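You operate a simulated robot arm through the tools that you are given. There is no shell and no other tool. Be economical: measure what you need, move in short steps, check, and stop when the job is done.

The job below is to be done with a simulated robot arm. You get a single attempt, and the scene is never put back.

TASK
Fetch the red wiping pad from the far top of the long table and set it on the dryer deck. Fetch the glass and stand it on the grey coaster. Put the small carton labelled "A 7 cm" from the top of the small goods bench on top of the white carton of wipes and the small carton that says "B 1 cm" on the plate there. Put the clipboard on the shelf under the small goods bench. Stack the carton labelled "tabs" from the top of the side desk on top of the carton marked "salt". Pull the drawer of the blue workbench open. The order is free. Set down upright: glass.

It is judged by the outcome, as a careful person would: the job done as asked, and still so three seconds after it is handed in. It fails if anything else is knocked over, pushed out of place, dropped, spilled or broken.

THE ROBOT
A 7-joint arm with a fingered hand on a trunk, on a base that drives. Base frame: it is fixed to the floor where the robot stands at the start and does not move with it; the origin is under the middle of the robot, x ahead of it, y to its left, z up; the surface under the hand at the start is at about z = 744. Readings come in mm, degrees, newtons and seconds.
Its first joint turns from -69.0 to 172.0 degrees. Places, roughly: carton [1500, -3500, 750]; carton of wipes [-1500, -4750, 1000]; clipboard [1500, -3750, 750]; drawer of the blue workbench [-1400, -4200, 700]; dryer deck [-700, 4100, 1000]; glass (7x7x11 cm) [-2200, -4500, 800]; grey coaster (11x11x1 cm) [-2300, -4400, 800]; plate (9x12x1 cm) [-1600, -4800, 900]; shelf under the small goods bench [-1200, -5000, 300]; small carton [-2000, -5000, 1000]; wiping pad [500, 0, 750]. Payload 5 kg.
Tool frame: the origin (TCP) lies between the finger pads and is the grasp point; the fingertips stand 32 mm ahead of it; z points along the fingers, y is the line along which they close. Largest opening 160 mm; the body of the gripper starts 89 mm behind the TCP. The gripper is a hand of 3 fingers: y runs from the thumb to the fingers, the wrist lies at [0, 0, -252] in the tool frame, and closing takes about 1.5 s.
Orientation is that of the tool frame in the base frame, as [roll, pitch, yaw] about the fixed x, y, z axes, in that order (R = Rz(yaw) Ry(pitch) Rx(roll)). With the fingers straight down and closing along the base's y, the tool's x points along the base's -x, its y along +y and its z along -z.

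THE INTERFACE
- The arm moves only by the tool apply_moves. Its argument "steps" is a list of rows, each a list of 7 numbers: the shift along the tool's x, y, z in mm, then the turn, a rotation vector about the tool's x, y, z in degrees, then the gripper command, from -1 (shut) to 1 (fully open), values between in proportion. In form: [[tx, ty, tz, rx, ry, rz, jaw], ...]. A call has 1 to 10 rows; each row is the pose to reach, as a shift and turn from the pose commanded when the call began, along the tool's axes at that moment. Each row takes 0.2 s and may step no farther than 50 mm and 8.6 degrees from the row before; otherwise, or with a gripper value out of range, the whole call is refused. A pose out of reach is approached as far as the arm can. The call stops where the force on the tool passes 40 N (or 10 N more than at its start, if that is more) or the arm is blocked; 0.2 s more then pass. Each finger travels about 108 mm/s and halts on what it meets, pressing with about 33 N; the grip force reading is that of the motor and also rises with nothing between the fingers. The clock runs only during rows and for 0.2 s after the last one: add rows that repeat a pose to give the fingers time. The reply holds the time, the measured pose of the TCP, the force on the tool along the base axes, the opening and the grip force, in the units named above and with some noise, with the torque about the TCP (base axes, N m) and any sound that the robot's microphone picked up, and new pictures: "views" is both (left out), scene, wrist or none.
- Cameras (640 x 400 px; columns grow to the right, rows downward): "scene" is now at [139.7, 10.5, 1043.3]; the picture's right is [0.10, -1.00, -0.00], its down [-0.52, -0.05, -0.85] and it looks along [0.85, 0.08, -0.52] (base axes); focal length 214 px, centre (320, 200). "wrist" rides on the gripper at [65, -4, -116] in the tool frame; the picture's right is [0.06, 1.00, 0.00], its down [-0.87, 0.05, -0.49] and it looks along [-0.49, 0.03, 0.87] (tool axes); focal length 261 px, centre (320, 200). There is no depth. A picture from a camera that has moved, and an enlarged one, comes with that camera's place and axes in the base frame and with its lens.
- lift_body(by): slides the trunk up (or, below 0, down) by that many mm; the arm and the scene camera ride with it, the base frame stays. It gives what a move gives, with no picture.
- drive_base(legs): drives the robot by 1 to 6 legs, each [ahead, left, turn to the left] in mm, mm and degrees, along the robot's own axes; the way and the turn of a leg run together, so that a leg with both is an arc; at most 1500 mm and 180 degrees a leg. The arm and the cameras ride along, it lands a little off, and it stops where it bumps. It gives what a move gives, and a new picture of the scene camera.
- hand_shape(shape): the hand has 3 fingers and takes this shape, open, in about a second: jaw (thumb against the fingers, like two jaws); tri (thumb and two fingers); tip (a fingertip pinch); poke (one finger out to press); point (the index stretched); flat (the hand flat); cup (the hand cupped); fist (a fist). The gripper value then closes the fingers along that shape, each until it touches; the sizes above hold for jaw. It gives what a move gives, with no picture.
- head_to(pan, tilt): turns the head with the scene camera to pan (to the left, within 86 degrees either way) and tilt (down, from -29 to 69), counted from straight ahead of the robot. It gives what a move gives, and a new picture of the scene camera.
- enlarge(camera, box): a new picture of the part [left, top, right, bottom] of that camera's present view, enlarged. The clock stands still meanwhile.
- job_done(): hands the job in; it is judged then, once.

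Work in short steps. Places have to be worked out from the pictures, the camera data and where the tool is seen: move nearer, look again, correct. Check each grasp and each placing, and mend what went wrong. You have 196 turns and 260 pictures in all, those below and enlarged ones among them. Open the gripper and draw the arm clear of the work before you hand the job in, unless the task says otherwise; then end with one line.

The tools are called after "Call:" by a JSON object that holds its "op" and its "data". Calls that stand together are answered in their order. apply_moves: Moves the arm, as the interface text tells. Its arguments: {"type":"object","properties":{"steps":{"type":"array"},"views":{"type":"string","enum":["both","scene","wrist","none"]}},"required":["steps"]} The other tools are called the same way: lift_body (by) slides the trunk up or down; hand_shape (shape) gives the hand a shape; drive_base (legs) drives the base; head_to (pan, tilt) turns the head that bears the scene camera; enlarge (camera, box) takes an enlarged picture of a part of a camera's view; job_done () hands the job in.

At the start:

```text
clock: 0.0
eef_pos: [712.5, -88.6, 1070.7]
tool_rot: [-180.0, 0.1, 180.0]
ft_force: [-0.9, -0.6, 0.0]
moment: [-0.02, -0.01, 0.03]
gripper_width: 159.8
grasp_force: 0.1
shape: jaw
trunk travel left (down, up): [-200.0, 740.0]
robot x, y, heading: [-3.2, -2.4, 0.1]
head pan, tilt: [5.6, 31.4]
```

scene: 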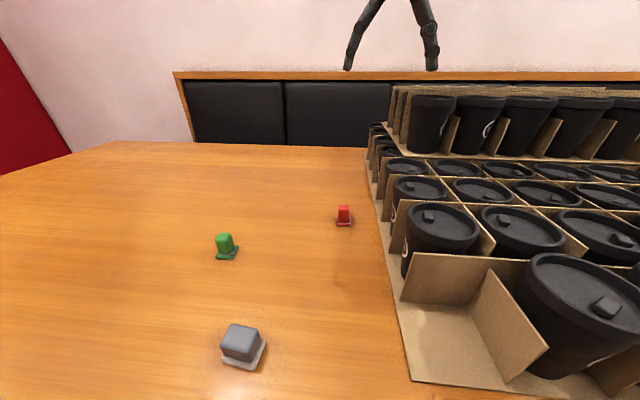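
wrist: 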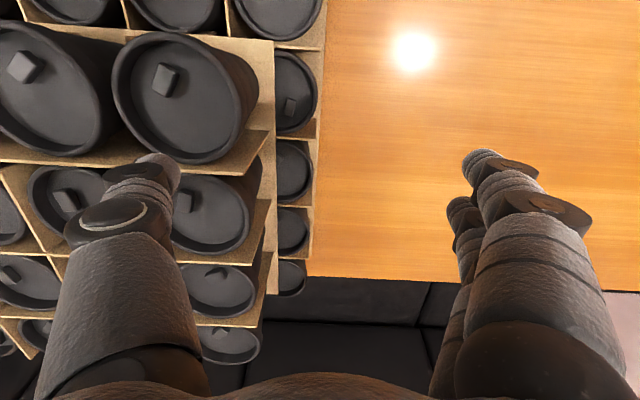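

I'll look closer at the red pad, which I judge to be near (555, -5, 750), close to the cup tray.

Call:
{"op": "enlarge", "data": {"camera": "scene", "box": [200, 150, 460, 312]}}

Call:
{"op": "head_to", "data": {"pan": 0, "tilt": 50}}

```text
2.46 times, centred on (330, 231) of scene
camera zoom: at [139.7, 10.5, 1043.3], right [0.1, -1.0, 0.0], down [-0.52, -0.05, -0.85], along [0.85, 0.08, -0.52], focal length 528 px, centre (295, 124)
```

zoom: 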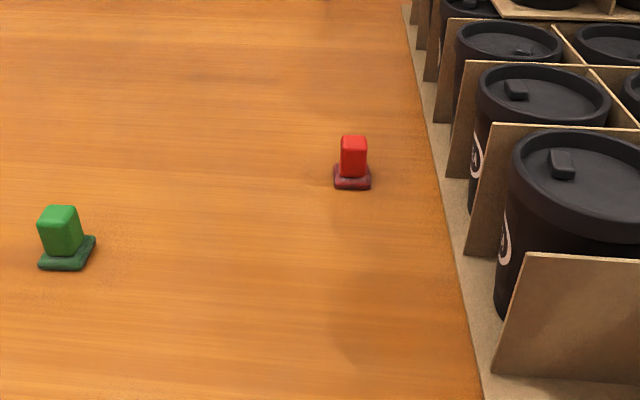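

```text
clock: 0.8
eef_pos: [713.4, -87.7, 1069.0]
tool_rot: [-180.0, 0.0, 180.0]
ft_force: [0.2, 0.8, -0.6]
moment: [-0.02, -0.02, -0.02]
gripper_width: 159.9
grasp_force: 0.1
shape: jaw
trunk travel left (down, up): [-200.0, 740.0]
robot x, y, heading: [-0.4, -1.1, 0.1]
head pan, tilt: [0.0, 50.0]
camera scene: at [127.4, 1.8, 1016.1], right [0.0, -1.0, 0.0], down [-0.77, 0.0, -0.64], along [0.64, 0.0, -0.77], focal length 214 px, centre (320, 200)
```

scene: 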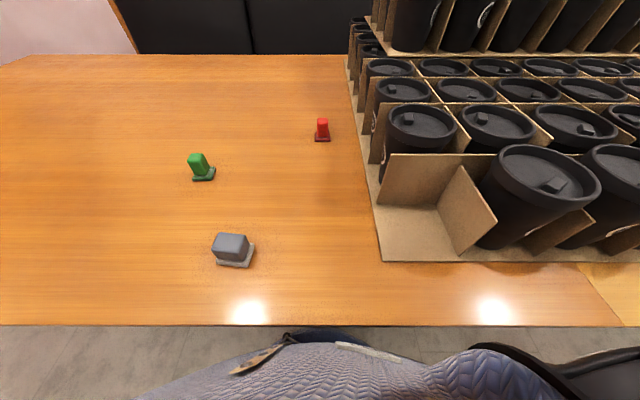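

The pad's foot is at about x 525–555, y −4; the tray edge is at y ≈ −75. I move the hand over it and turn it so the jaws close along base x, keeping the gripper body clear of the cups.

Call:
{"op": "apply_moves", "data": {"steps": [[35, 20, 0, 0, 0, 8.5, 0.2], [70, 40, 0, 0, 0, 17, 0.2], [105, 60, 0, 0, 0, 25.5, 0.2], [140, 76, 0, 0, 0, 34, 0.2], [173, 84, 0, 0, 0, 42.5, 0.2], [173, 84, 0, 0, 0, 51, 0.2], [173, 84, 0, 0, 0, 59.5, 0.2], [173, 84, 0, 0, 0, 68, 0.2], [173, 84, 0, 0, 0, 76.5, 0.2], [173, 84, 0, 0, 0, 85, 0.2]]}}

```text
clock: 3.0
eef_pos: [539.1, -4.3, 1070.9]
tool_rot: [179.9, -0.1, 94.8]
ft_force: [0.3, -0.2, 0.3]
moment: [0.01, 0.01, 0.01]
gripper_width: 96.7
grasp_force: 0.0
shape: jaw
trunk travel left (down, up): [-200.0, 740.0]
robot x, y, heading: [2.1, 3.3, 0.1]
head pan, tilt: [0.0, 50.0]
camera scene: at [127.3, 1.8, 1016.0], right [0.0, -1.0, 0.0], down [-0.77, 0.0, -0.64], along [0.64, 0.0, -0.77], focal length 214 px, centre (320, 200)
camera wrist: at [530.7, 59.8, 1185.5], right [0.99, 0.15, 0.0], down [0.13, -0.86, 0.49], along [0.07, -0.49, -0.87], focal length 261 px, centre (320, 200)
```

scene: 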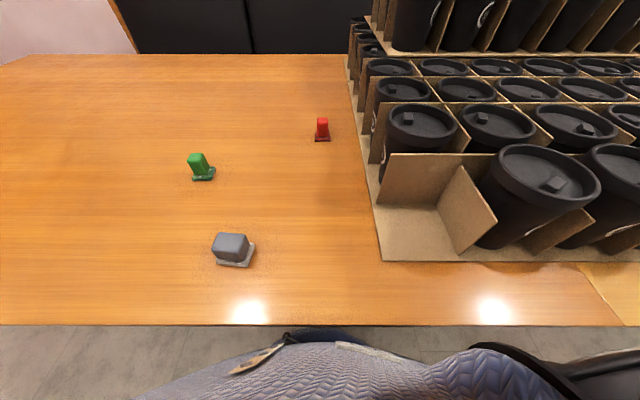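
wrist: 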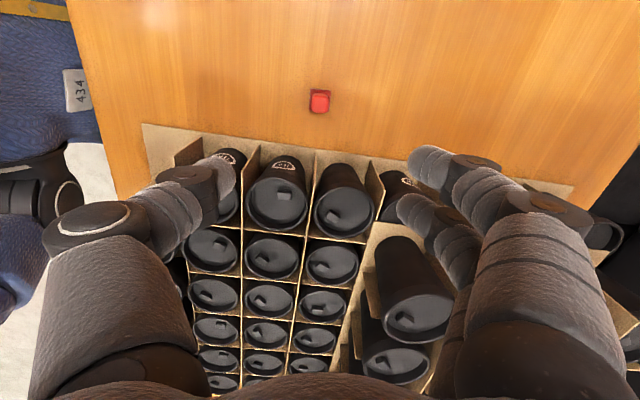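

Wrist picture agrees: pad at (539, −3). I finish the turn and descend partway.

Call:
{"op": "apply_moves", "data": {"steps": [[0, 0, 45, 0, 0, 4.8, 0.0], [0, 0, 90, 0, 0, 4.8, 0.0], [0, 0, 135, 0, 0, 4.8, 0.0], [0, 0, 180, 0, 0, 4.8, 0.0], [0, 0, 225, 0, 0, 4.8, 0.0], [0, 0, 225, 0, 0, 4.8, 0.0]]}}

Call:
{"op": "enlarge", "data": {"camera": "scene", "box": [240, 60, 400, 160]}}

```text
clock: 4.4
eef_pos: [575.8, -70.6, 879.4]
tool_rot: [-179.8, -0.2, 90.2]
ft_force: [1.5, -1.1, -1.1]
moment: [0.12, 0.08, 0.03]
gripper_width: 79.7
grasp_force: 0.0
shape: jaw
out of reach, approached as far as the arm can: row 3, 4, 5, 6
trunk travel left (down, up): [-200.0, 740.0]
robot x, y, heading: [-1.6, -0.1, 0.1]
head pan, tilt: [0.0, 50.0]
camera scene: at [130.0, -1.4, 1015.4], right [0.0, -1.0, 0.0], down [-0.77, 0.0, -0.64], along [0.64, 0.0, -0.77], focal length 214 px, centre (320, 200)
camera wrist: at [573.3, -7.3, 996.0], right [1.0, 0.06, 0.0], down [0.06, -0.87, 0.49], along [0.03, -0.49, -0.87], focal length 261 px, centre (320, 200)
```

scene: 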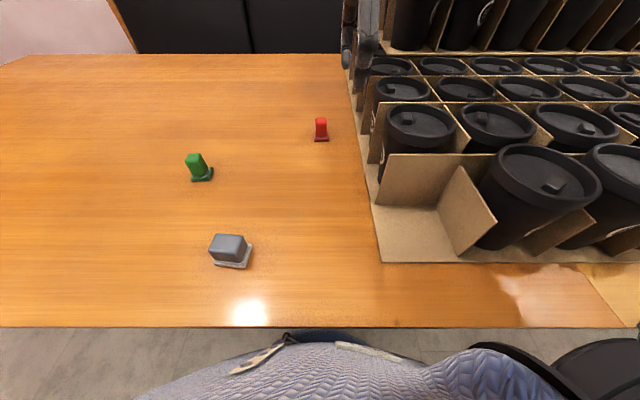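
wrist: 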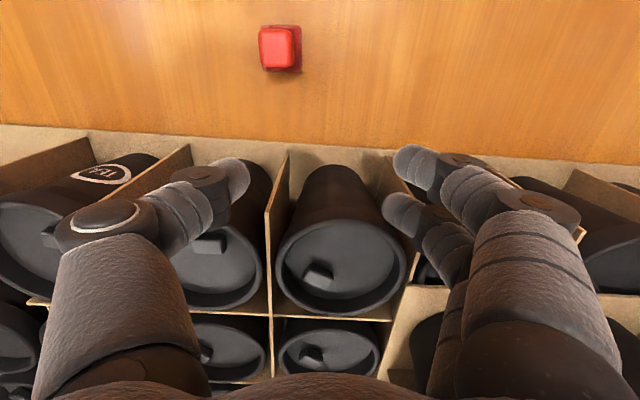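

```text
4.00 times, centred on (320, 110) of scene
camera zoom: at [130.0, -1.4, 1015.4], right [0.0, -1.0, 0.0], down [-0.77, 0.0, -0.64], along [0.64, 0.0, -0.77], focal length 858 px, centre (320, 560)
```

zoom: 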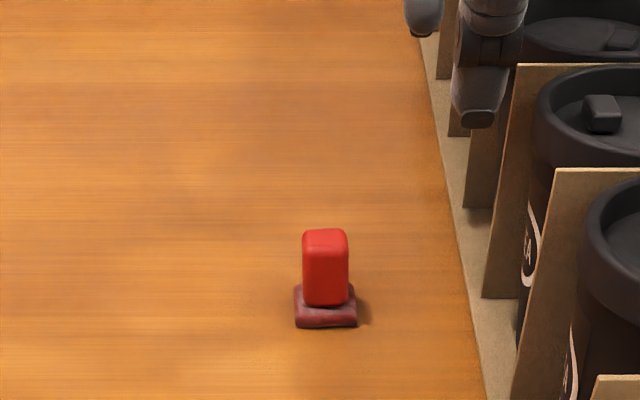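

That pose went out of reach and drifted toward the cups. I raise straight back up first, views none, then use the trunk instead.

Call:
{"op": "apply_moves", "data": {"steps": [[0, 0, -45, 0, 0, 0, 0.0], [0, 0, -90, 0, 0, 0, 0.0], [0, 0, -135, 0, 0, 0, 0.0], [0, 0, -180, 0, 0, 0, 0.0]], "views": "none"}}

```text
clock: 5.4
eef_pos: [572.2, -68.8, 1064.0]
tool_rot: [-180.0, 0.0, 90.2]
ft_force: [0.1, 0.6, 0.8]
moment: [-0.03, 0.03, 0.0]
gripper_width: 79.9
grasp_force: 0.0
shape: jaw
trunk travel left (down, up): [-200.0, 740.0]
robot x, y, heading: [-1.0, 1.9, 0.1]
head pan, tilt: [0.0, 50.0]
```

Back up at z 1064. I recentre over the pad (538, −3), then lower the trunk by 120.

Call:
{"op": "apply_moves", "data": {"steps": [[35, -17, 0, 0, 0, 0, 0.0], [65, -34, 0, 0, 0, 0, 0.0], [65, -34, 0, 0, 0, 0, 0.0]], "views": "none"}}

Call:
{"op": "lift_body", "data": {"by": -120}}

Call:
{"op": "head_to", "data": {"pan": -20, "tilt": 45}}

```text
clock: 6.2
eef_pos: [537.7, -4.6, 1063.7]
tool_rot: [-180.0, 0.1, 90.2]
ft_force: [0.4, 0.0, 0.0]
moment: [-0.04, -0.01, -0.02]
gripper_width: 79.9
grasp_force: 0.1
shape: jaw
trunk travel left (down, up): [-200.0, 740.0]
robot x, y, heading: [2.6, -0.2, -0.2]
head pan, tilt: [0.0, 50.0]
```

```text
clock: 7.7
eef_pos: [535.4, -4.8, 944.4]
tool_rot: [180.0, 0.0, 90.2]
ft_force: [-0.5, -0.2, -0.1]
moment: [-0.05, -0.01, 0.01]
gripper_width: 80.0
grasp_force: 0.0
shape: jaw
trunk travel left (down, up): [-80.0, 860.0]
robot x, y, heading: [-1.2, 0.6, -0.0]
head pan, tilt: [0.0, 50.0]
```

```text
clock: 8.6
eef_pos: [537.1, -5.0, 944.6]
tool_rot: [-180.0, 0.1, 90.2]
ft_force: [0.2, 0.5, -0.9]
moment: [-0.01, 0.02, -0.03]
gripper_width: 79.9
grasp_force: 0.1
shape: jaw
trunk travel left (down, up): [-80.0, 860.0]
robot x, y, heading: [2.4, 1.8, -0.0]
head pan, tilt: [-20.0, 45.0]
camera scene: at [126.7, -26.0, 902.9], right [-0.34, -0.94, 0.0], down [-0.66, 0.24, -0.71], along [0.66, -0.24, -0.71], focal length 214 px, centre (320, 200)
```

scene: 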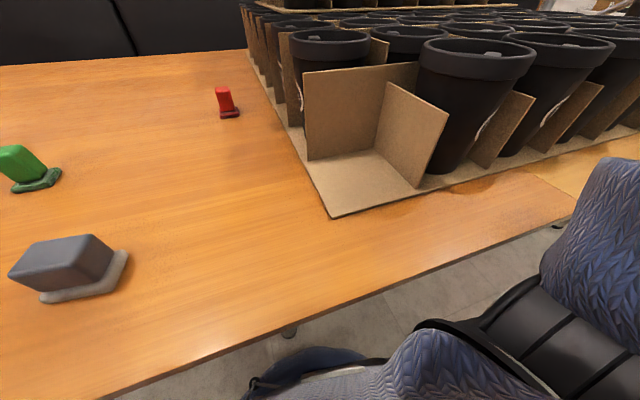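

Clear so far. I lower the trunk another 70.

Call:
{"op": "lift_body", "data": {"by": -70}}

Call:
{"op": "head_to", "data": {"pan": -35, "tilt": 35}}

Call:
{"op": "apply_moves", "data": {"steps": [[0, 0, 20, 0, 0, 0, 0.0], [0, 0, 40, 0, 0, 0, 0.0], [0, 0, 40, 0, 0, 0, 0.0]], "views": "wrist"}}

```text
clock: 9.6
eef_pos: [533.8, -5.3, 877.8]
tool_rot: [179.6, 0.1, 90.1]
ft_force: [0.1, 1.0, 0.0]
moment: [-0.01, 0.04, 0.0]
gripper_width: 80.3
grasp_force: 0.0
shape: jaw
trunk travel left (down, up): [-10.0, 930.0]
robot x, y, heading: [0.0, 0.9, -0.0]
head pan, tilt: [-20.0, 45.0]
```

```text
clock: 10.4
eef_pos: [532.5, -4.6, 878.2]
tool_rot: [179.7, 0.1, 90.3]
ft_force: [-0.3, 0.0, -1.3]
moment: [-0.04, -0.01, -0.01]
gripper_width: 80.1
grasp_force: 0.0
shape: jaw
trunk travel left (down, up): [-10.0, 930.0]
robot x, y, heading: [-1.1, 3.1, -0.0]
head pan, tilt: [-35.0, 35.0]
camera scene: at [118.3, -48.2, 848.6], right [-0.57, -0.82, 0.0], down [-0.47, 0.33, -0.82], along [0.67, -0.47, -0.57], focal length 214 px, centre (320, 200)
```

scene: 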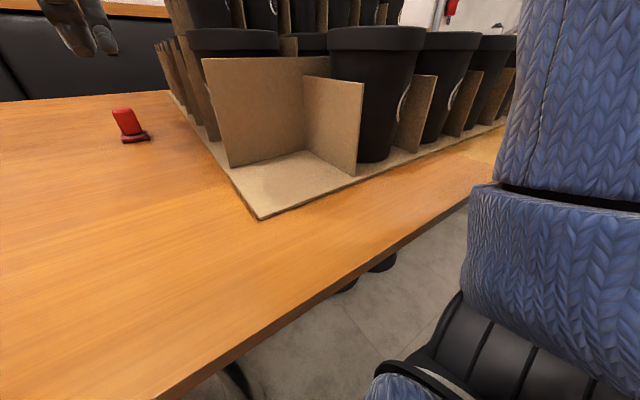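

```text
clock: 11.2
eef_pos: [523.4, -8.3, 842.6]
tool_rot: [179.1, 0.4, 89.5]
ft_force: [1.2, -1.8, -1.3]
moment: [0.06, 0.09, -0.02]
gripper_width: 80.1
grasp_force: 0.1
shape: jaw
trunk travel left (down, up): [-10.0, 930.0]
robot x, y, heading: [-2.7, 2.9, -1.0]
head pan, tilt: [-35.0, 35.0]
camera wrist: at [518.7, 57.4, 957.8], right [1.0, 0.05, 0.01], down [0.04, -0.87, 0.5], along [0.04, -0.5, -0.87], focal length 261 px, centre (320, 200)
```

wrist: 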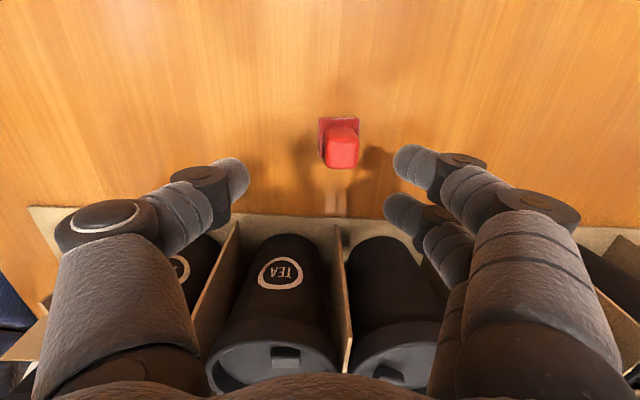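

Heading reads −1°, so something may be pushing; I look at the elbow side.

Call:
{"op": "head_to", "data": {"pan": -60, "tilt": 35}}

Call:
{"op": "head_to", "data": {"pan": -10, "tilt": 25}}

```text
clock: 12.1
eef_pos: [524.3, -9.3, 842.5]
tool_rot: [179.2, 0.5, 89.1]
ft_force: [0.0, 0.1, -1.1]
moment: [0.04, 0.04, 0.06]
gripper_width: 80.2
grasp_force: 0.1
shape: jaw
trunk travel left (down, up): [-10.0, 930.0]
robot x, y, heading: [-1.1, -0.4, -0.9]
head pan, tilt: [-60.0, 35.0]
camera scene: at [79.7, -71.6, 850.0], right [-0.87, -0.49, -0.01], down [-0.27, 0.5, -0.83], along [0.41, -0.72, -0.56], focal length 214 px, centre (320, 200)
```

scene: 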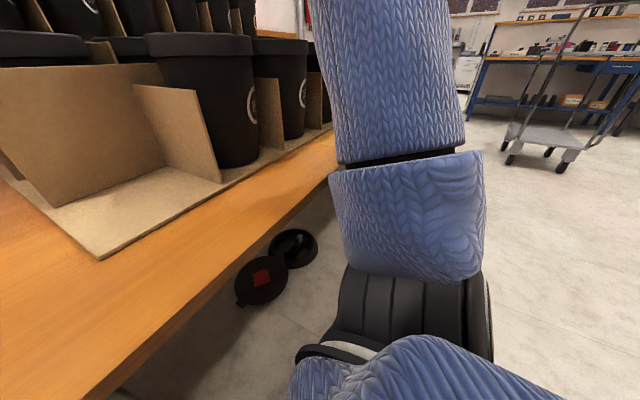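

```text
clock: 13.3
eef_pos: [524.5, -10.7, 843.5]
tool_rot: [179.2, 0.4, 89.3]
ft_force: [0.2, -0.7, 0.0]
moment: [0.04, -0.02, -0.03]
gripper_width: 80.2
grasp_force: 0.1
shape: jaw
trunk travel left (down, up): [-10.0, 930.0]
robot x, y, heading: [-5.3, -2.4, -1.2]
head pan, tilt: [-10.0, 25.0]
camera scene: at [127.1, -12.3, 865.7], right [-0.19, -0.98, 0.0], down [-0.4, 0.07, -0.91], along [0.89, -0.18, -0.41], focal length 214 px, centre (320, 200)
```

scene: 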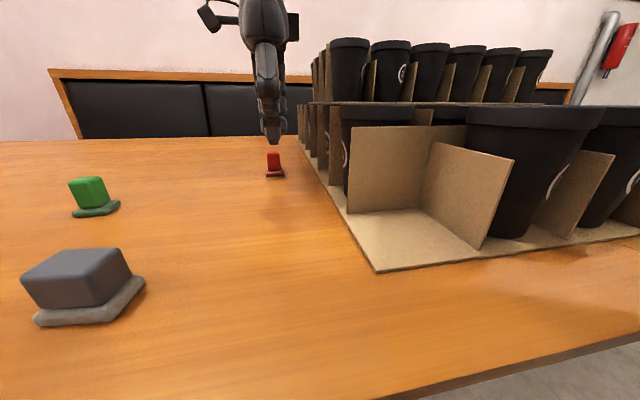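

The arm probably presses the table edge (turning the base). I raise, then back the base off 200 mm so the elbow is clear, and reach farther instead.

Call:
{"op": "apply_moves", "data": {"steps": [[0, 0, -25, 0, 0, 0, 0.0], [0, 0, -50, 0, 0, 0, 0.0]], "views": "none"}}

Call:
{"op": "drive_base", "data": {"legs": [[-220, 0, 1]]}}

```text
clock: 13.9
eef_pos: [535.8, -1.3, 885.1]
tool_rot: [179.8, -0.1, 90.3]
ft_force: [0.3, 0.2, -0.6]
moment: [0.02, 0.01, 0.01]
gripper_width: 80.2
grasp_force: 0.1
shape: jaw
trunk travel left (down, up): [-10.0, 930.0]
robot x, y, heading: [1.2, 0.6, -0.0]
head pan, tilt: [-10.0, 25.0]
```

```text
clock: 15.6
eef_pos: [318.8, 3.4, 883.9]
tool_rot: [180.0, 0.1, 91.2]
ft_force: [1.1, 0.1, -0.3]
moment: [0.0, 0.0, 0.03]
gripper_width: 80.2
grasp_force: 0.1
shape: jaw
trunk travel left (down, up): [-10.0, 930.0]
robot x, y, heading: [-223.7, -1.8, 1.1]
head pan, tilt: [-10.0, 25.0]
camera scene: at [-78.8, -13.7, 863.5], right [-0.16, -0.99, 0.0], down [-0.42, 0.07, -0.91], along [0.9, -0.14, -0.42], focal length 214 px, centre (320, 200)
```

scene: 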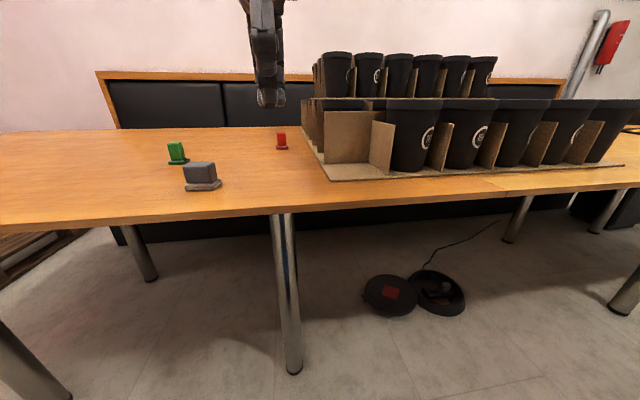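

Now reach forward 218 mm at this height and look.

Call:
{"op": "apply_moves", "data": {"steps": [[-2, 45, 0, 0, 0, 1, 0.0], [-4, 90, 0, 0, 0, 1, 0.0], [-5, 135, 0, 0, 0, 1, 0.0], [-6, 180, 0, 0, 0, 1, 0.0], [-8, 219, 0, 0, 0, 1, 0.0], [-8, 219, 30, 0, 0, 1, 0.0], [-8, 219, 50, 0, 0, 1, 0.0]], "views": "both"}}

```text
clock: 17.1
eef_pos: [537.6, 0.8, 834.2]
tool_rot: [-180.0, 0.0, 90.3]
ft_force: [0.0, 0.3, -0.6]
moment: [-0.03, -0.05, 0.01]
gripper_width: 80.1
grasp_force: 0.0
shape: jaw
out of reach, approached as far as the arm can: row 5
trunk travel left (down, up): [-10.0, 930.0]
robot x, y, heading: [-216.8, -0.8, 1.0]
head pan, tilt: [-10.0, 25.0]
camera scene: at [-79.0, -13.4, 863.5], right [-0.16, -0.99, 0.0], down [-0.42, 0.07, -0.91], along [0.9, -0.14, -0.42], focal length 214 px, centre (320, 200)
camera wrist: at [532.8, 64.5, 950.2], right [1.0, 0.07, 0.0], down [0.06, -0.87, 0.49], along [0.03, -0.49, -0.87], focal length 261 px, centre (320, 200)
```

scene: 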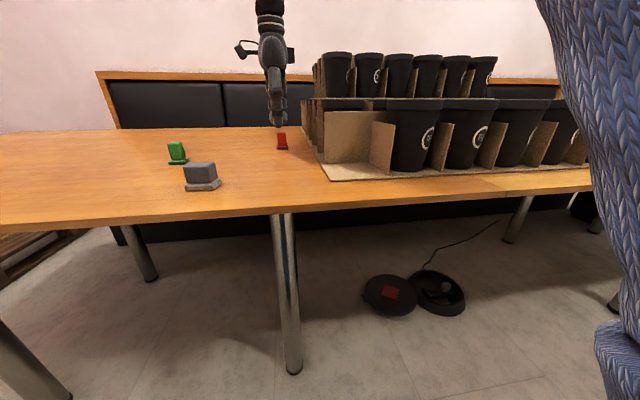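
wrist: 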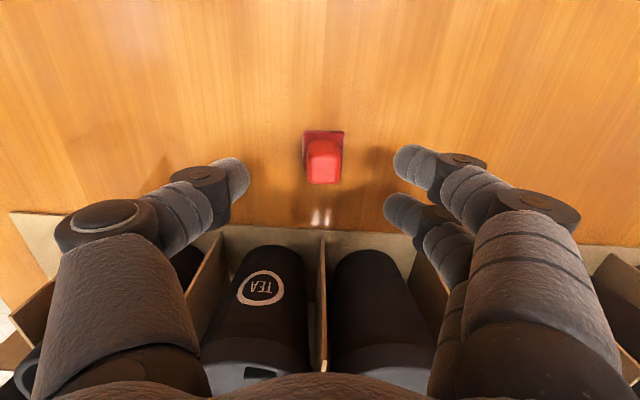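

Centred well. Descend to TCP z≈787 and close.

Call:
{"op": "apply_moves", "data": {"steps": [[-3, 0, 25, 0, 0, 0, 0.0], [-3, 0, 47, 0, 0, 0, 0.0], [-3, 0, 47, 0, 0, 0, -0.5], [-3, 0, 47, 0, 0, 0, -1], [-3, 0, 47, 0, 0, 0, -1], [-3, 0, 47, 0, 0, 0, -1], [-3, 0, 47, 0, 0, 0, -1]], "views": "both"}}

```text
clock: 18.8
eef_pos: [536.2, -4.3, 788.1]
tool_rot: [180.0, 0.0, 90.2]
ft_force: [-0.1, 0.3, -0.2]
moment: [-0.01, -0.01, -0.04]
gripper_width: 17.5
grasp_force: 32.6
shape: jaw
trunk travel left (down, up): [-10.0, 930.0]
robot x, y, heading: [-219.4, -4.9, 0.9]
head pan, tilt: [-10.0, 25.0]
camera scene: at [-78.8, -13.7, 863.5], right [-0.16, -0.99, 0.0], down [-0.42, 0.07, -0.91], along [0.9, -0.14, -0.42], focal length 214 px, centre (320, 200)
camera wrist: at [533.5, 60.6, 903.3], right [1.0, 0.07, 0.0], down [0.06, -0.87, 0.49], along [0.03, -0.49, -0.87], focal length 261 px, centre (320, 200)
```

scene: 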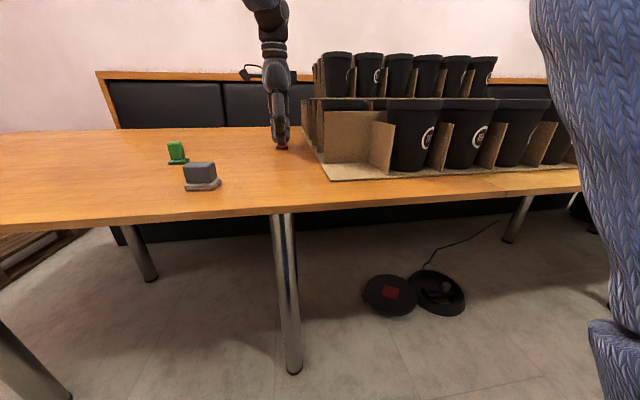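
wrist: 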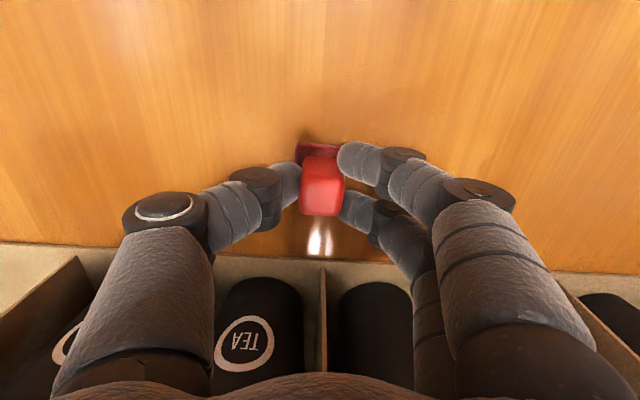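

Grasp holds (17.5 mm). Lift straight up well and raise the trunk.

Call:
{"op": "apply_moves", "data": {"steps": [[0, 0, -30, 0, 0, 0, -1], [0, 0, -60, 0, 0, 0, -1], [0, 0, -90, 0, 0, 0, -1], [0, 0, -120, 0, 0, 0, -1]], "views": "both"}}

Call:
{"op": "head_to", "data": {"pan": 86, "tilt": 15}}

```text
clock: 19.8
eef_pos: [518.0, -4.8, 889.3]
tool_rot: [179.3, 0.0, 90.4]
ft_force: [-0.5, 0.8, 0.3]
moment: [0.01, -0.03, -0.01]
gripper_width: 17.8
grasp_force: 33.5
shape: jaw
out of reach, approached as far as the arm can: row 4
trunk travel left (down, up): [-10.0, 930.0]
robot x, y, heading: [-223.6, -2.5, 1.3]
head pan, tilt: [-10.0, 25.0]
camera scene: at [-79.3, -13.5, 863.7], right [-0.16, -0.99, 0.0], down [-0.42, 0.07, -0.91], along [0.9, -0.14, -0.42], focal length 214 px, centre (320, 200)
camera wrist: at [513.4, 60.3, 1004.5], right [1.0, 0.07, 0.01], down [0.05, -0.87, 0.49], along [0.04, -0.49, -0.87], focal length 261 px, centre (320, 200)
```

scene: 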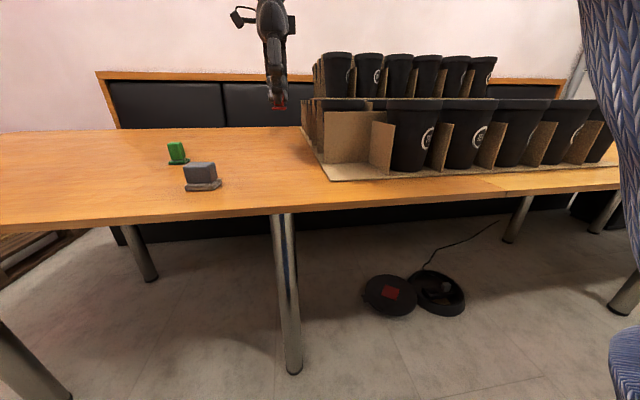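
wrist: 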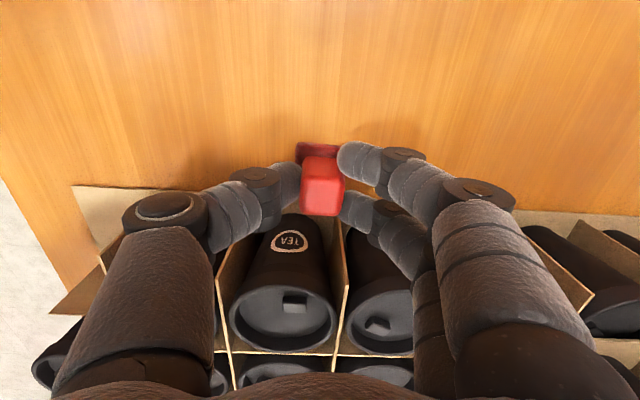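

```text
clock: 21.5
eef_pos: [520.0, -4.9, 887.6]
tool_rot: [179.4, 0.0, 90.3]
ft_force: [0.8, 0.0, -0.4]
moment: [0.01, 0.0, -0.01]
gripper_width: 17.8
grasp_force: 33.2
shape: jaw
trunk travel left (down, up): [-10.0, 930.0]
robot x, y, heading: [-218.1, -4.0, 1.0]
head pan, tilt: [85.9, 15.0]
camera scene: at [-164.9, 94.0, 879.8], right [1.0, -0.05, 0.0], down [-0.01, -0.26, -0.97], along [0.05, 0.96, -0.26], focal length 214 px, centre (320, 200)
```

scene: 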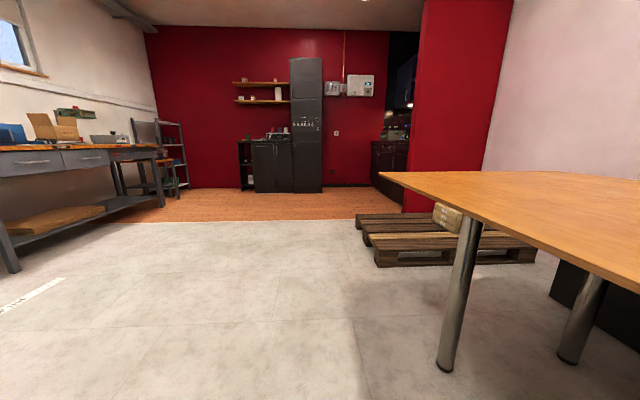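

The pad is held. I zoom on the far counter where the dryer deck should be, and raise the trunk.

Call:
{"op": "enlarge", "data": {"camera": "scene", "box": [220, 90, 380, 190]}}

Call:
{"op": "lift_body", "data": {"by": 250}}

```text
4.00 times, centred on (300, 140) of scene
camera zoom: at [-164.9, 94.0, 879.8], right [1.0, -0.05, 0.0], down [-0.01, -0.26, -0.97], along [0.05, 0.96, -0.26], focal length 858 px, centre (400, 440)
```

zoom: 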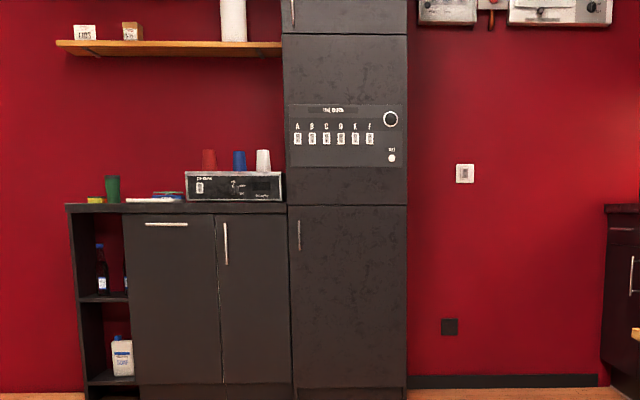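

```text
clock: 24.1
eef_pos: [518.4, -4.0, 1137.4]
tool_rot: [179.4, -0.1, 90.3]
ft_force: [0.7, 0.1, -0.5]
moment: [0.02, 0.02, -0.02]
gripper_width: 17.7
grasp_force: 32.8
shape: jaw
trunk travel left (down, up): [-260.0, 680.0]
robot x, y, heading: [-221.0, -2.7, 1.3]
head pan, tilt: [85.9, 15.0]
```

The deck looks like the top of the box with cups at about (−705, 4050, ~1030). I back off, turn left and drive toward it.

Call:
{"op": "drive_base", "data": {"legs": [[-200, 0, 0], [0, 0, 88.7], [1400, 100, 0], [900, 180, 0]]}}

Call:
{"op": "head_to", "data": {"pan": 0, "tilt": 20}}

```text
clock: 40.3
eef_pos: [-710.3, 3006.6, 1137.6]
tool_rot: [179.5, -0.1, -179.8]
ft_force: [0.1, 0.4, -0.3]
moment: [-0.02, 0.02, 0.01]
gripper_width: 17.4
grasp_force: 32.8
shape: jaw
trunk travel left (down, up): [-260.0, 680.0]
robot x, y, heading: [-712.2, 2264.2, 91.1]
head pan, tilt: [85.9, 15.0]
camera scene: at [-807.5, 2323.6, 1129.7], right [0.05, 1.0, 0.0], down [0.26, -0.01, -0.97], along [-0.96, 0.05, -0.26], focal length 214 px, centre (320, 200)
```

scene: 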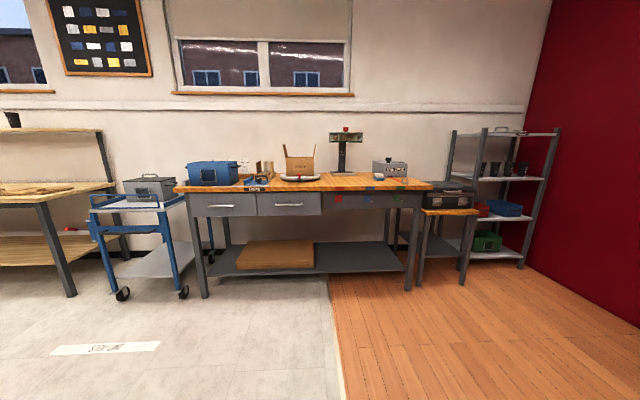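

```text
clock: 41.9
eef_pos: [-709.8, 3006.8, 1137.6]
tool_rot: [179.5, 0.0, -179.8]
ft_force: [0.1, -0.3, 0.0]
moment: [0.0, 0.04, -0.04]
gripper_width: 17.4
grasp_force: 32.9
shape: jaw
trunk travel left (down, up): [-260.0, 680.0]
robot x, y, heading: [-716.2, 2265.5, 91.1]
head pan, tilt: [0.0, 20.0]
camera scene: at [-715.9, 2411.5, 1121.6], right [1.0, 0.02, 0.0], down [0.01, -0.34, -0.94], along [-0.02, 0.94, -0.34], focal length 214 px, centre (320, 200)
```

scene: 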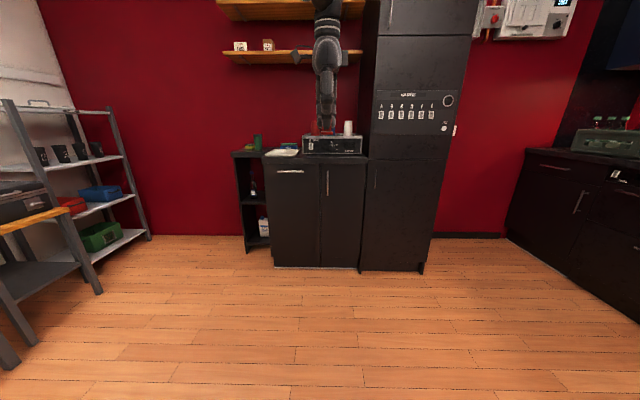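

Call:
{"op": "enlarge", "data": {"camera": "scene", "box": [220, 100, 380, 200]}}

Call:
{"op": "lift_body", "data": {"by": 250}}

```text
4.00 times, centred on (300, 150) of scene
camera zoom: at [-715.9, 2411.5, 1121.6], right [1.0, 0.02, 0.0], down [0.01, -0.34, -0.94], along [-0.02, 0.94, -0.34], focal length 858 px, centre (400, 400)
```

zoom: 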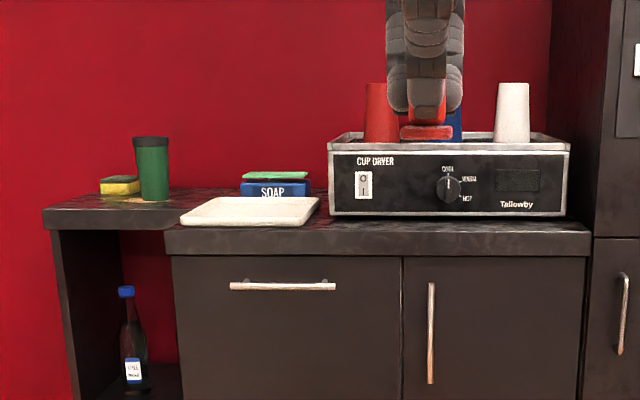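

```text
clock: 44.5
eef_pos: [-709.8, 3006.0, 1387.7]
tool_rot: [179.6, 0.0, -179.8]
ft_force: [0.1, 0.2, -0.4]
moment: [0.02, 0.01, 0.01]
gripper_width: 17.3
grasp_force: 33.0
shape: jaw
trunk travel left (down, up): [-510.0, 430.0]
robot x, y, heading: [-712.5, 2267.2, 91.1]
head pan, tilt: [0.0, 20.0]
```

It's the cup dryer; its top tray has room between/in front of the cups. I drive closer, 850 mm, then look down at the deck.

Call:
{"op": "drive_base", "data": {"legs": [[750, 0, -1]]}}

Call:
{"op": "head_to", "data": {"pan": 0, "tilt": 30}}

```text
clock: 48.5
eef_pos: [-697.4, 3745.7, 1387.5]
tool_rot: [179.5, -0.1, 178.9]
ft_force: [0.5, -0.3, -0.9]
moment: [-0.05, 0.02, 0.02]
gripper_width: 17.2
grasp_force: 33.6
shape: jaw
trunk travel left (down, up): [-510.0, 430.0]
robot x, y, heading: [-718.1, 3006.8, 89.9]
head pan, tilt: [0.0, 20.0]
camera scene: at [-716.3, 3151.8, 1371.5], right [1.0, -0.01, 0.0], down [0.0, -0.34, -0.94], along [0.01, 0.94, -0.34], focal length 214 px, centre (320, 200)
```

scene: 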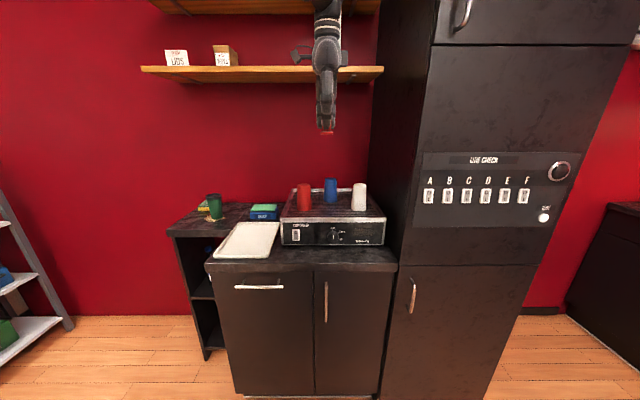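

```text
clock: 49.2
eef_pos: [-697.8, 3744.0, 1389.1]
tool_rot: [179.5, 0.0, 178.9]
ft_force: [0.9, -0.5, 0.1]
moment: [-0.01, 0.0, -0.02]
gripper_width: 17.4
grasp_force: 32.5
shape: jaw
trunk travel left (down, up): [-510.0, 430.0]
robot x, y, heading: [-719.0, 3007.3, 89.6]
head pan, tilt: [0.0, 30.0]
camera scene: at [-716.4, 3148.4, 1355.6], right [1.0, -0.01, 0.0], down [0.0, -0.5, -0.87], along [0.01, 0.87, -0.5], focal length 214 px, centre (320, 200)
```

scene: 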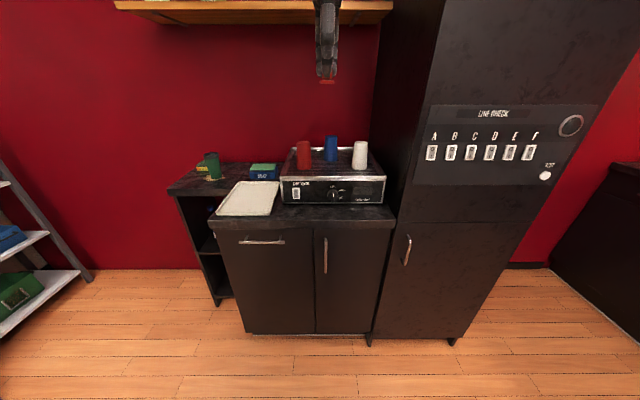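

Call:
{"op": "enlarge", "data": {"camera": "scene", "box": [250, 120, 410, 220]}}

```text
4.00 times, centred on (330, 170) of scene
camera zoom: at [-716.4, 3148.4, 1355.6], right [1.0, -0.01, 0.0], down [0.0, -0.5, -0.87], along [0.01, 0.87, -0.5], focal length 858 px, centre (280, 320)
```

zoom: 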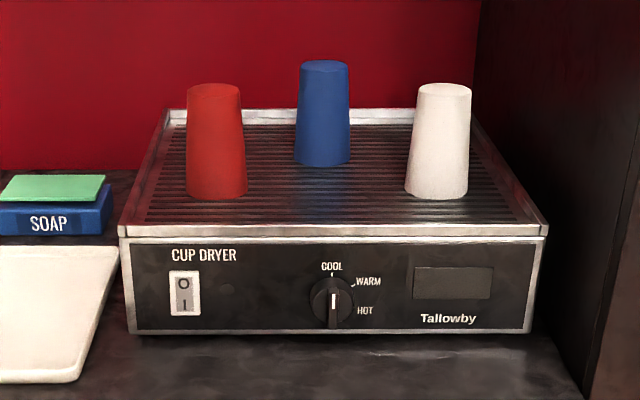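

Deck geometry: front rim y≈3920, z≈1008; free spot about (−655, 4000). I lower the trunk so the pad clears the cups yet the wrist stays below the shelf, then drive forward 260.

Call:
{"op": "lift_body", "data": {"by": -180}}

Call:
{"op": "drive_base", "data": {"legs": [[160, -40, 0.4]]}}

Call:
{"op": "head_to", "data": {"pan": 0, "tilt": 22}}

Call:
{"op": "apply_moves", "data": {"steps": [[0, 0, 0, 0, 0, 0, -1]], "views": "wrist"}}

```text
clock: 51.2
eef_pos: [-696.2, 3744.7, 1207.0]
tool_rot: [179.5, 0.0, 178.9]
ft_force: [-0.6, 0.0, -0.4]
moment: [-0.03, 0.0, 0.0]
gripper_width: 17.2
grasp_force: 33.2
shape: jaw
trunk travel left (down, up): [-330.0, 610.0]
robot x, y, heading: [-718.5, 3007.6, 89.8]
head pan, tilt: [0.0, 30.0]
```

```text
clock: 52.7
eef_pos: [-659.7, 3907.1, 1206.3]
tool_rot: [179.7, 0.0, 179.3]
ft_force: [0.9, 1.4, 0.5]
moment: [-0.04, 0.0, -0.01]
gripper_width: 17.1
grasp_force: 32.8
shape: jaw
trunk travel left (down, up): [-330.0, 610.0]
robot x, y, heading: [-678.0, 3165.1, 90.0]
head pan, tilt: [0.0, 30.0]
camera scene: at [-676.0, 3310.1, 1175.3], right [1.0, 0.0, 0.0], down [0.0, -0.5, -0.87], along [0.0, 0.87, -0.5], focal length 214 px, centre (320, 200)
```

scene: 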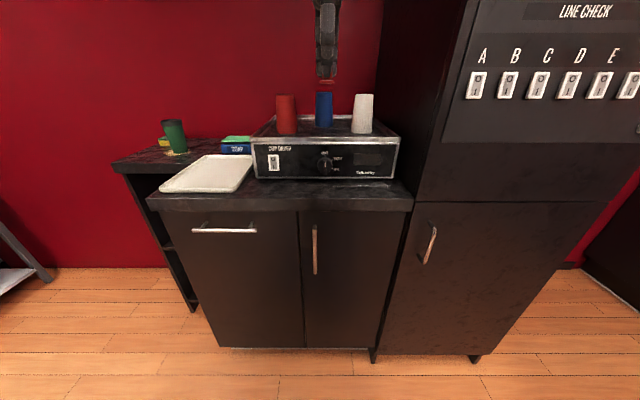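

```text
clock: 53.4
eef_pos: [-659.7, 3905.3, 1207.2]
tool_rot: [179.5, 0.0, 179.3]
ft_force: [0.1, 0.1, -0.6]
moment: [0.01, -0.01, 0.0]
gripper_width: 17.0
grasp_force: 32.6
shape: jaw
trunk travel left (down, up): [-330.0, 610.0]
robot x, y, heading: [-679.1, 3165.0, 90.3]
head pan, tilt: [0.0, 22.0]
camera scene: at [-676.2, 3311.5, 1188.3], right [1.0, 0.0, 0.0], down [0.0, -0.38, -0.93], along [0.0, 0.93, -0.38], focal length 214 px, centre (320, 200)
```

scene: 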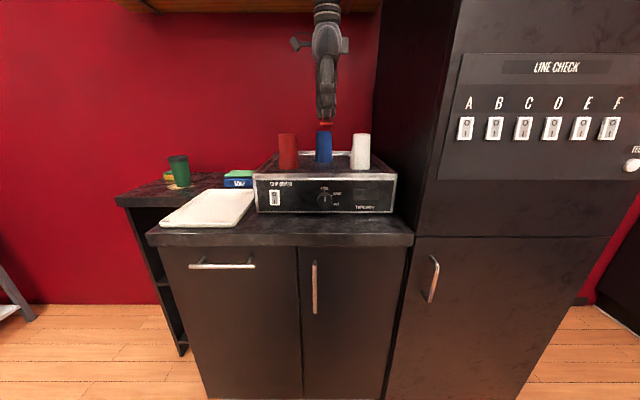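

```text
clock: 53.8
eef_pos: [-660.4, 3905.8, 1207.8]
tool_rot: [179.6, 0.0, 179.2]
ft_force: [0.4, 0.6, -0.6]
moment: [-0.03, 0.02, 0.0]
gripper_width: 17.4
grasp_force: 33.0
shape: jaw
trunk travel left (down, up): [-330.0, 610.0]
robot x, y, heading: [-676.9, 3168.6, 90.3]
head pan, tilt: [0.0, 22.0]
camera wrist: at [-724.8, 3901.3, 1322.7], right [-0.05, 1.0, 0.01], down [0.87, 0.04, 0.49], along [0.49, 0.03, -0.87], focal length 261 px, centre (320, 200)
```

wrist: 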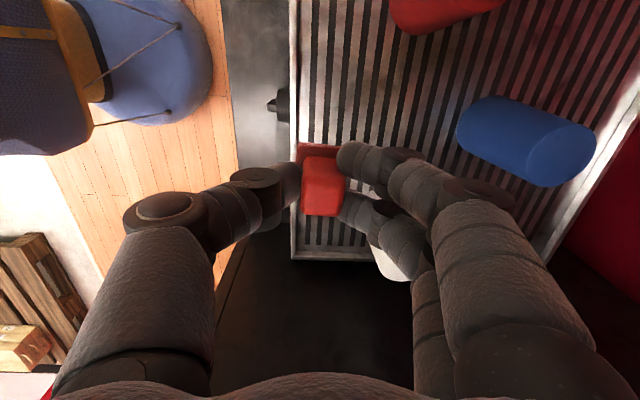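

Deck inside spans y 3882–~4070 before the blue cup. I set the target at (−652, 3972) and descend to just above.

Call:
{"op": "apply_moves", "data": {"steps": [[-8, 35, 0, 0, 0, 0, -1], [-8, 66, 0, 0, 0, 0, -1], [-8, 66, 45, 0, 0, 0, -1], [-8, 66, 90, 0, 0, 0, -1], [-8, 66, 135, 0, 0, 0, -1], [-8, 66, 140, 0, 0, 0, -1]], "views": "both"}}

Call:
{"op": "enlarge", "data": {"camera": "scene", "box": [240, 110, 400, 210]}}

```text
clock: 55.2
eef_pos: [-651.9, 3971.8, 1070.3]
tool_rot: [179.2, -0.1, 179.2]
ft_force: [-1.6, 4.3, 27.1]
moment: [0.21, -0.09, 0.11]
gripper_width: 18.7
grasp_force: 32.6
shape: jaw
out of reach, approached as far as the arm can: row 1, 2
trunk travel left (down, up): [-330.0, 610.0]
robot x, y, heading: [-671.8, 3165.9, 90.1]
head pan, tilt: [0.0, 22.0]
camera scene: at [-676.2, 3310.2, 1189.1], right [1.0, 0.0, 0.0], down [0.0, -0.37, -0.93], along [0.0, 0.93, -0.37], focal length 214 px, centre (320, 200)
camera wrist: at [-715.3, 3967.0, 1186.0], right [-0.05, 1.0, 0.01], down [0.87, 0.04, 0.49], along [0.49, 0.04, -0.87], focal length 261 px, centre (320, 200)
```

scene: 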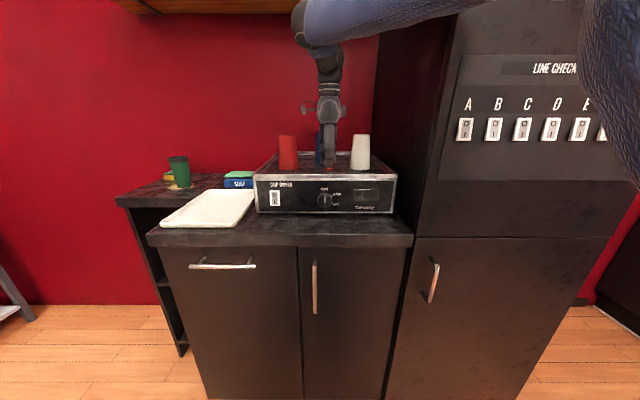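
wrist: 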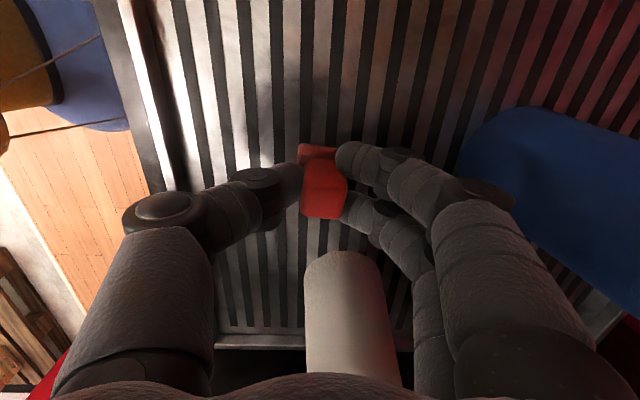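

```text
4.00 times, centred on (320, 160) of scene
camera zoom: at [-676.2, 3310.2, 1189.1], right [1.0, 0.0, 0.0], down [0.0, -0.37, -0.93], along [0.0, 0.93, -0.37], focal length 858 px, centre (320, 360)
```

zoom: 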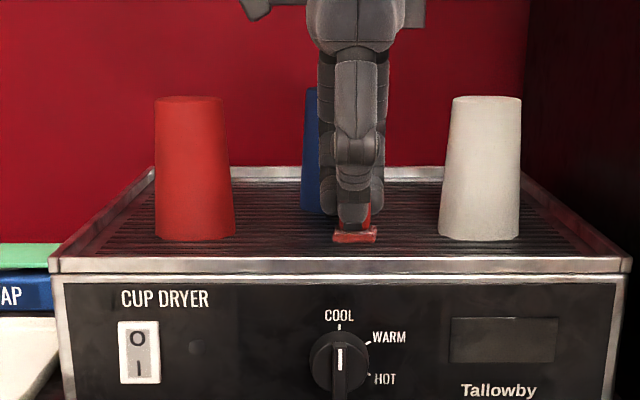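

The pad is in contact with the slats (27 N up). I ease by 2 mm and open a little, then rise.

Call:
{"op": "apply_moves", "data": {"steps": [[0, 0, -2, 0, 0, 0, -1], [0, 0, -2, 0, 0, 0, -0.6], [0, 0, -2, 0, 0, 0, -0.4], [0, 0, -2, 0, 0, 0, -0.4], [0, 0, -2, 0, 0, 0, -0.4], [0, 0, -40, 0, 0, 0, -0.4], [0, 0, -85, 0, 0, 0, -0.4]], "views": "wrist"}}

Call:
{"op": "enlarge", "data": {"camera": "scene", "box": [240, 110, 400, 210]}}

```text
clock: 56.8
eef_pos: [-651.5, 3972.6, 1151.7]
tool_rot: [179.5, 0.0, 179.3]
ft_force: [0.4, -0.6, -0.1]
moment: [0.0, -0.01, 0.0]
gripper_width: 47.7
grasp_force: 0.1
shape: jaw
trunk travel left (down, up): [-330.0, 610.0]
robot x, y, heading: [-678.6, 3166.7, 89.7]
head pan, tilt: [0.0, 22.0]
camera wrist: at [-716.5, 3967.1, 1267.1], right [-0.05, 1.0, 0.01], down [0.87, 0.04, 0.49], along [0.49, 0.03, -0.87], focal length 261 px, centre (320, 200)
```

wrist: 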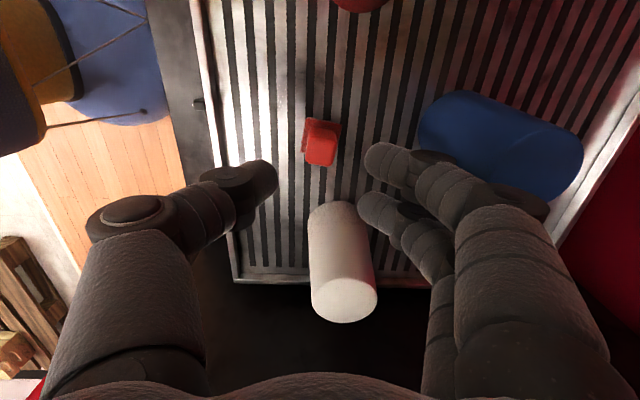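

```text
4.00 times, centred on (320, 160) of scene
camera zoom: at [-677.1, 3311.0, 1188.4], right [1.0, 0.0, 0.0], down [0.0, -0.37, -0.93], along [0.0, 0.93, -0.37], focal length 858 px, centre (320, 360)
```

zoom: 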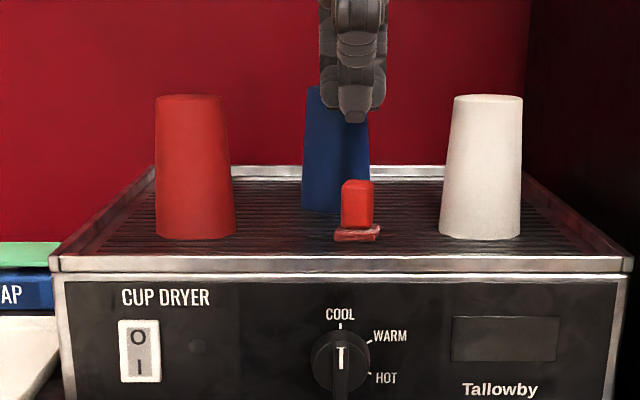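

Pad stands on the deck. I rise, retreat and turn round to look toward the other area.

Call:
{"op": "apply_moves", "data": {"steps": [[0, 0, -40, 0, 0, 0, -0.4], [0, -40, -70, 0, 0, 0, -0.4], [0, -80, -90, 0, 0, 0, -0.4], [0, -120, -90, 0, 0, 0, -0.4]], "views": "none"}}

Call:
{"op": "drive_base", "data": {"legs": [[-900, 0, 0], [0, 0, 180]]}}

```text
clock: 57.8
eef_pos: [-672.2, 3857.4, 1238.6]
tool_rot: [178.8, 0.2, 179.3]
ft_force: [-1.4, -2.0, 0.7]
moment: [0.19, -0.13, -0.01]
gripper_width: 48.0
grasp_force: 0.0
shape: jaw
out of reach, approached as far as the arm can: row 1, 2, 3, 4
trunk travel left (down, up): [-330.0, 610.0]
robot x, y, heading: [-676.1, 3167.2, 90.2]
head pan, tilt: [0.0, 22.0]
```

```text
clock: 69.7
eef_pos: [-724.7, 1573.4, 1234.9]
tool_rot: [179.2, 0.0, -4.0]
ft_force: [0.0, -0.7, 0.5]
moment: [-0.02, 0.02, -0.01]
gripper_width: 48.1
grasp_force: 0.1
shape: jaw
trunk travel left (down, up): [-330.0, 610.0]
robot x, y, heading: [-678.2, 2267.4, -93.3]
head pan, tilt: [0.0, 22.0]
camera scene: at [-684.0, 2128.2, 1188.4], right [-1.0, 0.06, 0.0], down [0.02, 0.37, -0.93], along [-0.05, -0.93, -0.37], focal length 214 px, centre (320, 200)
```

scene: 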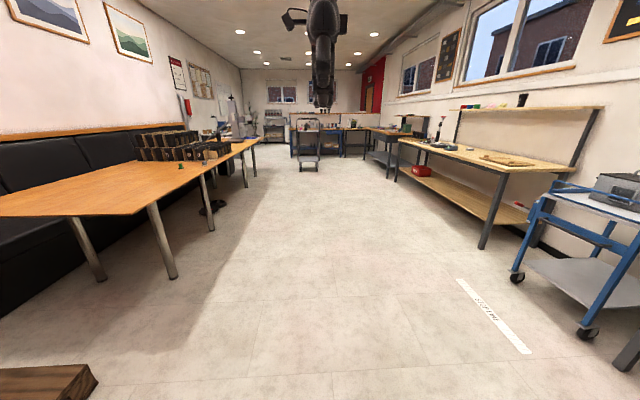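

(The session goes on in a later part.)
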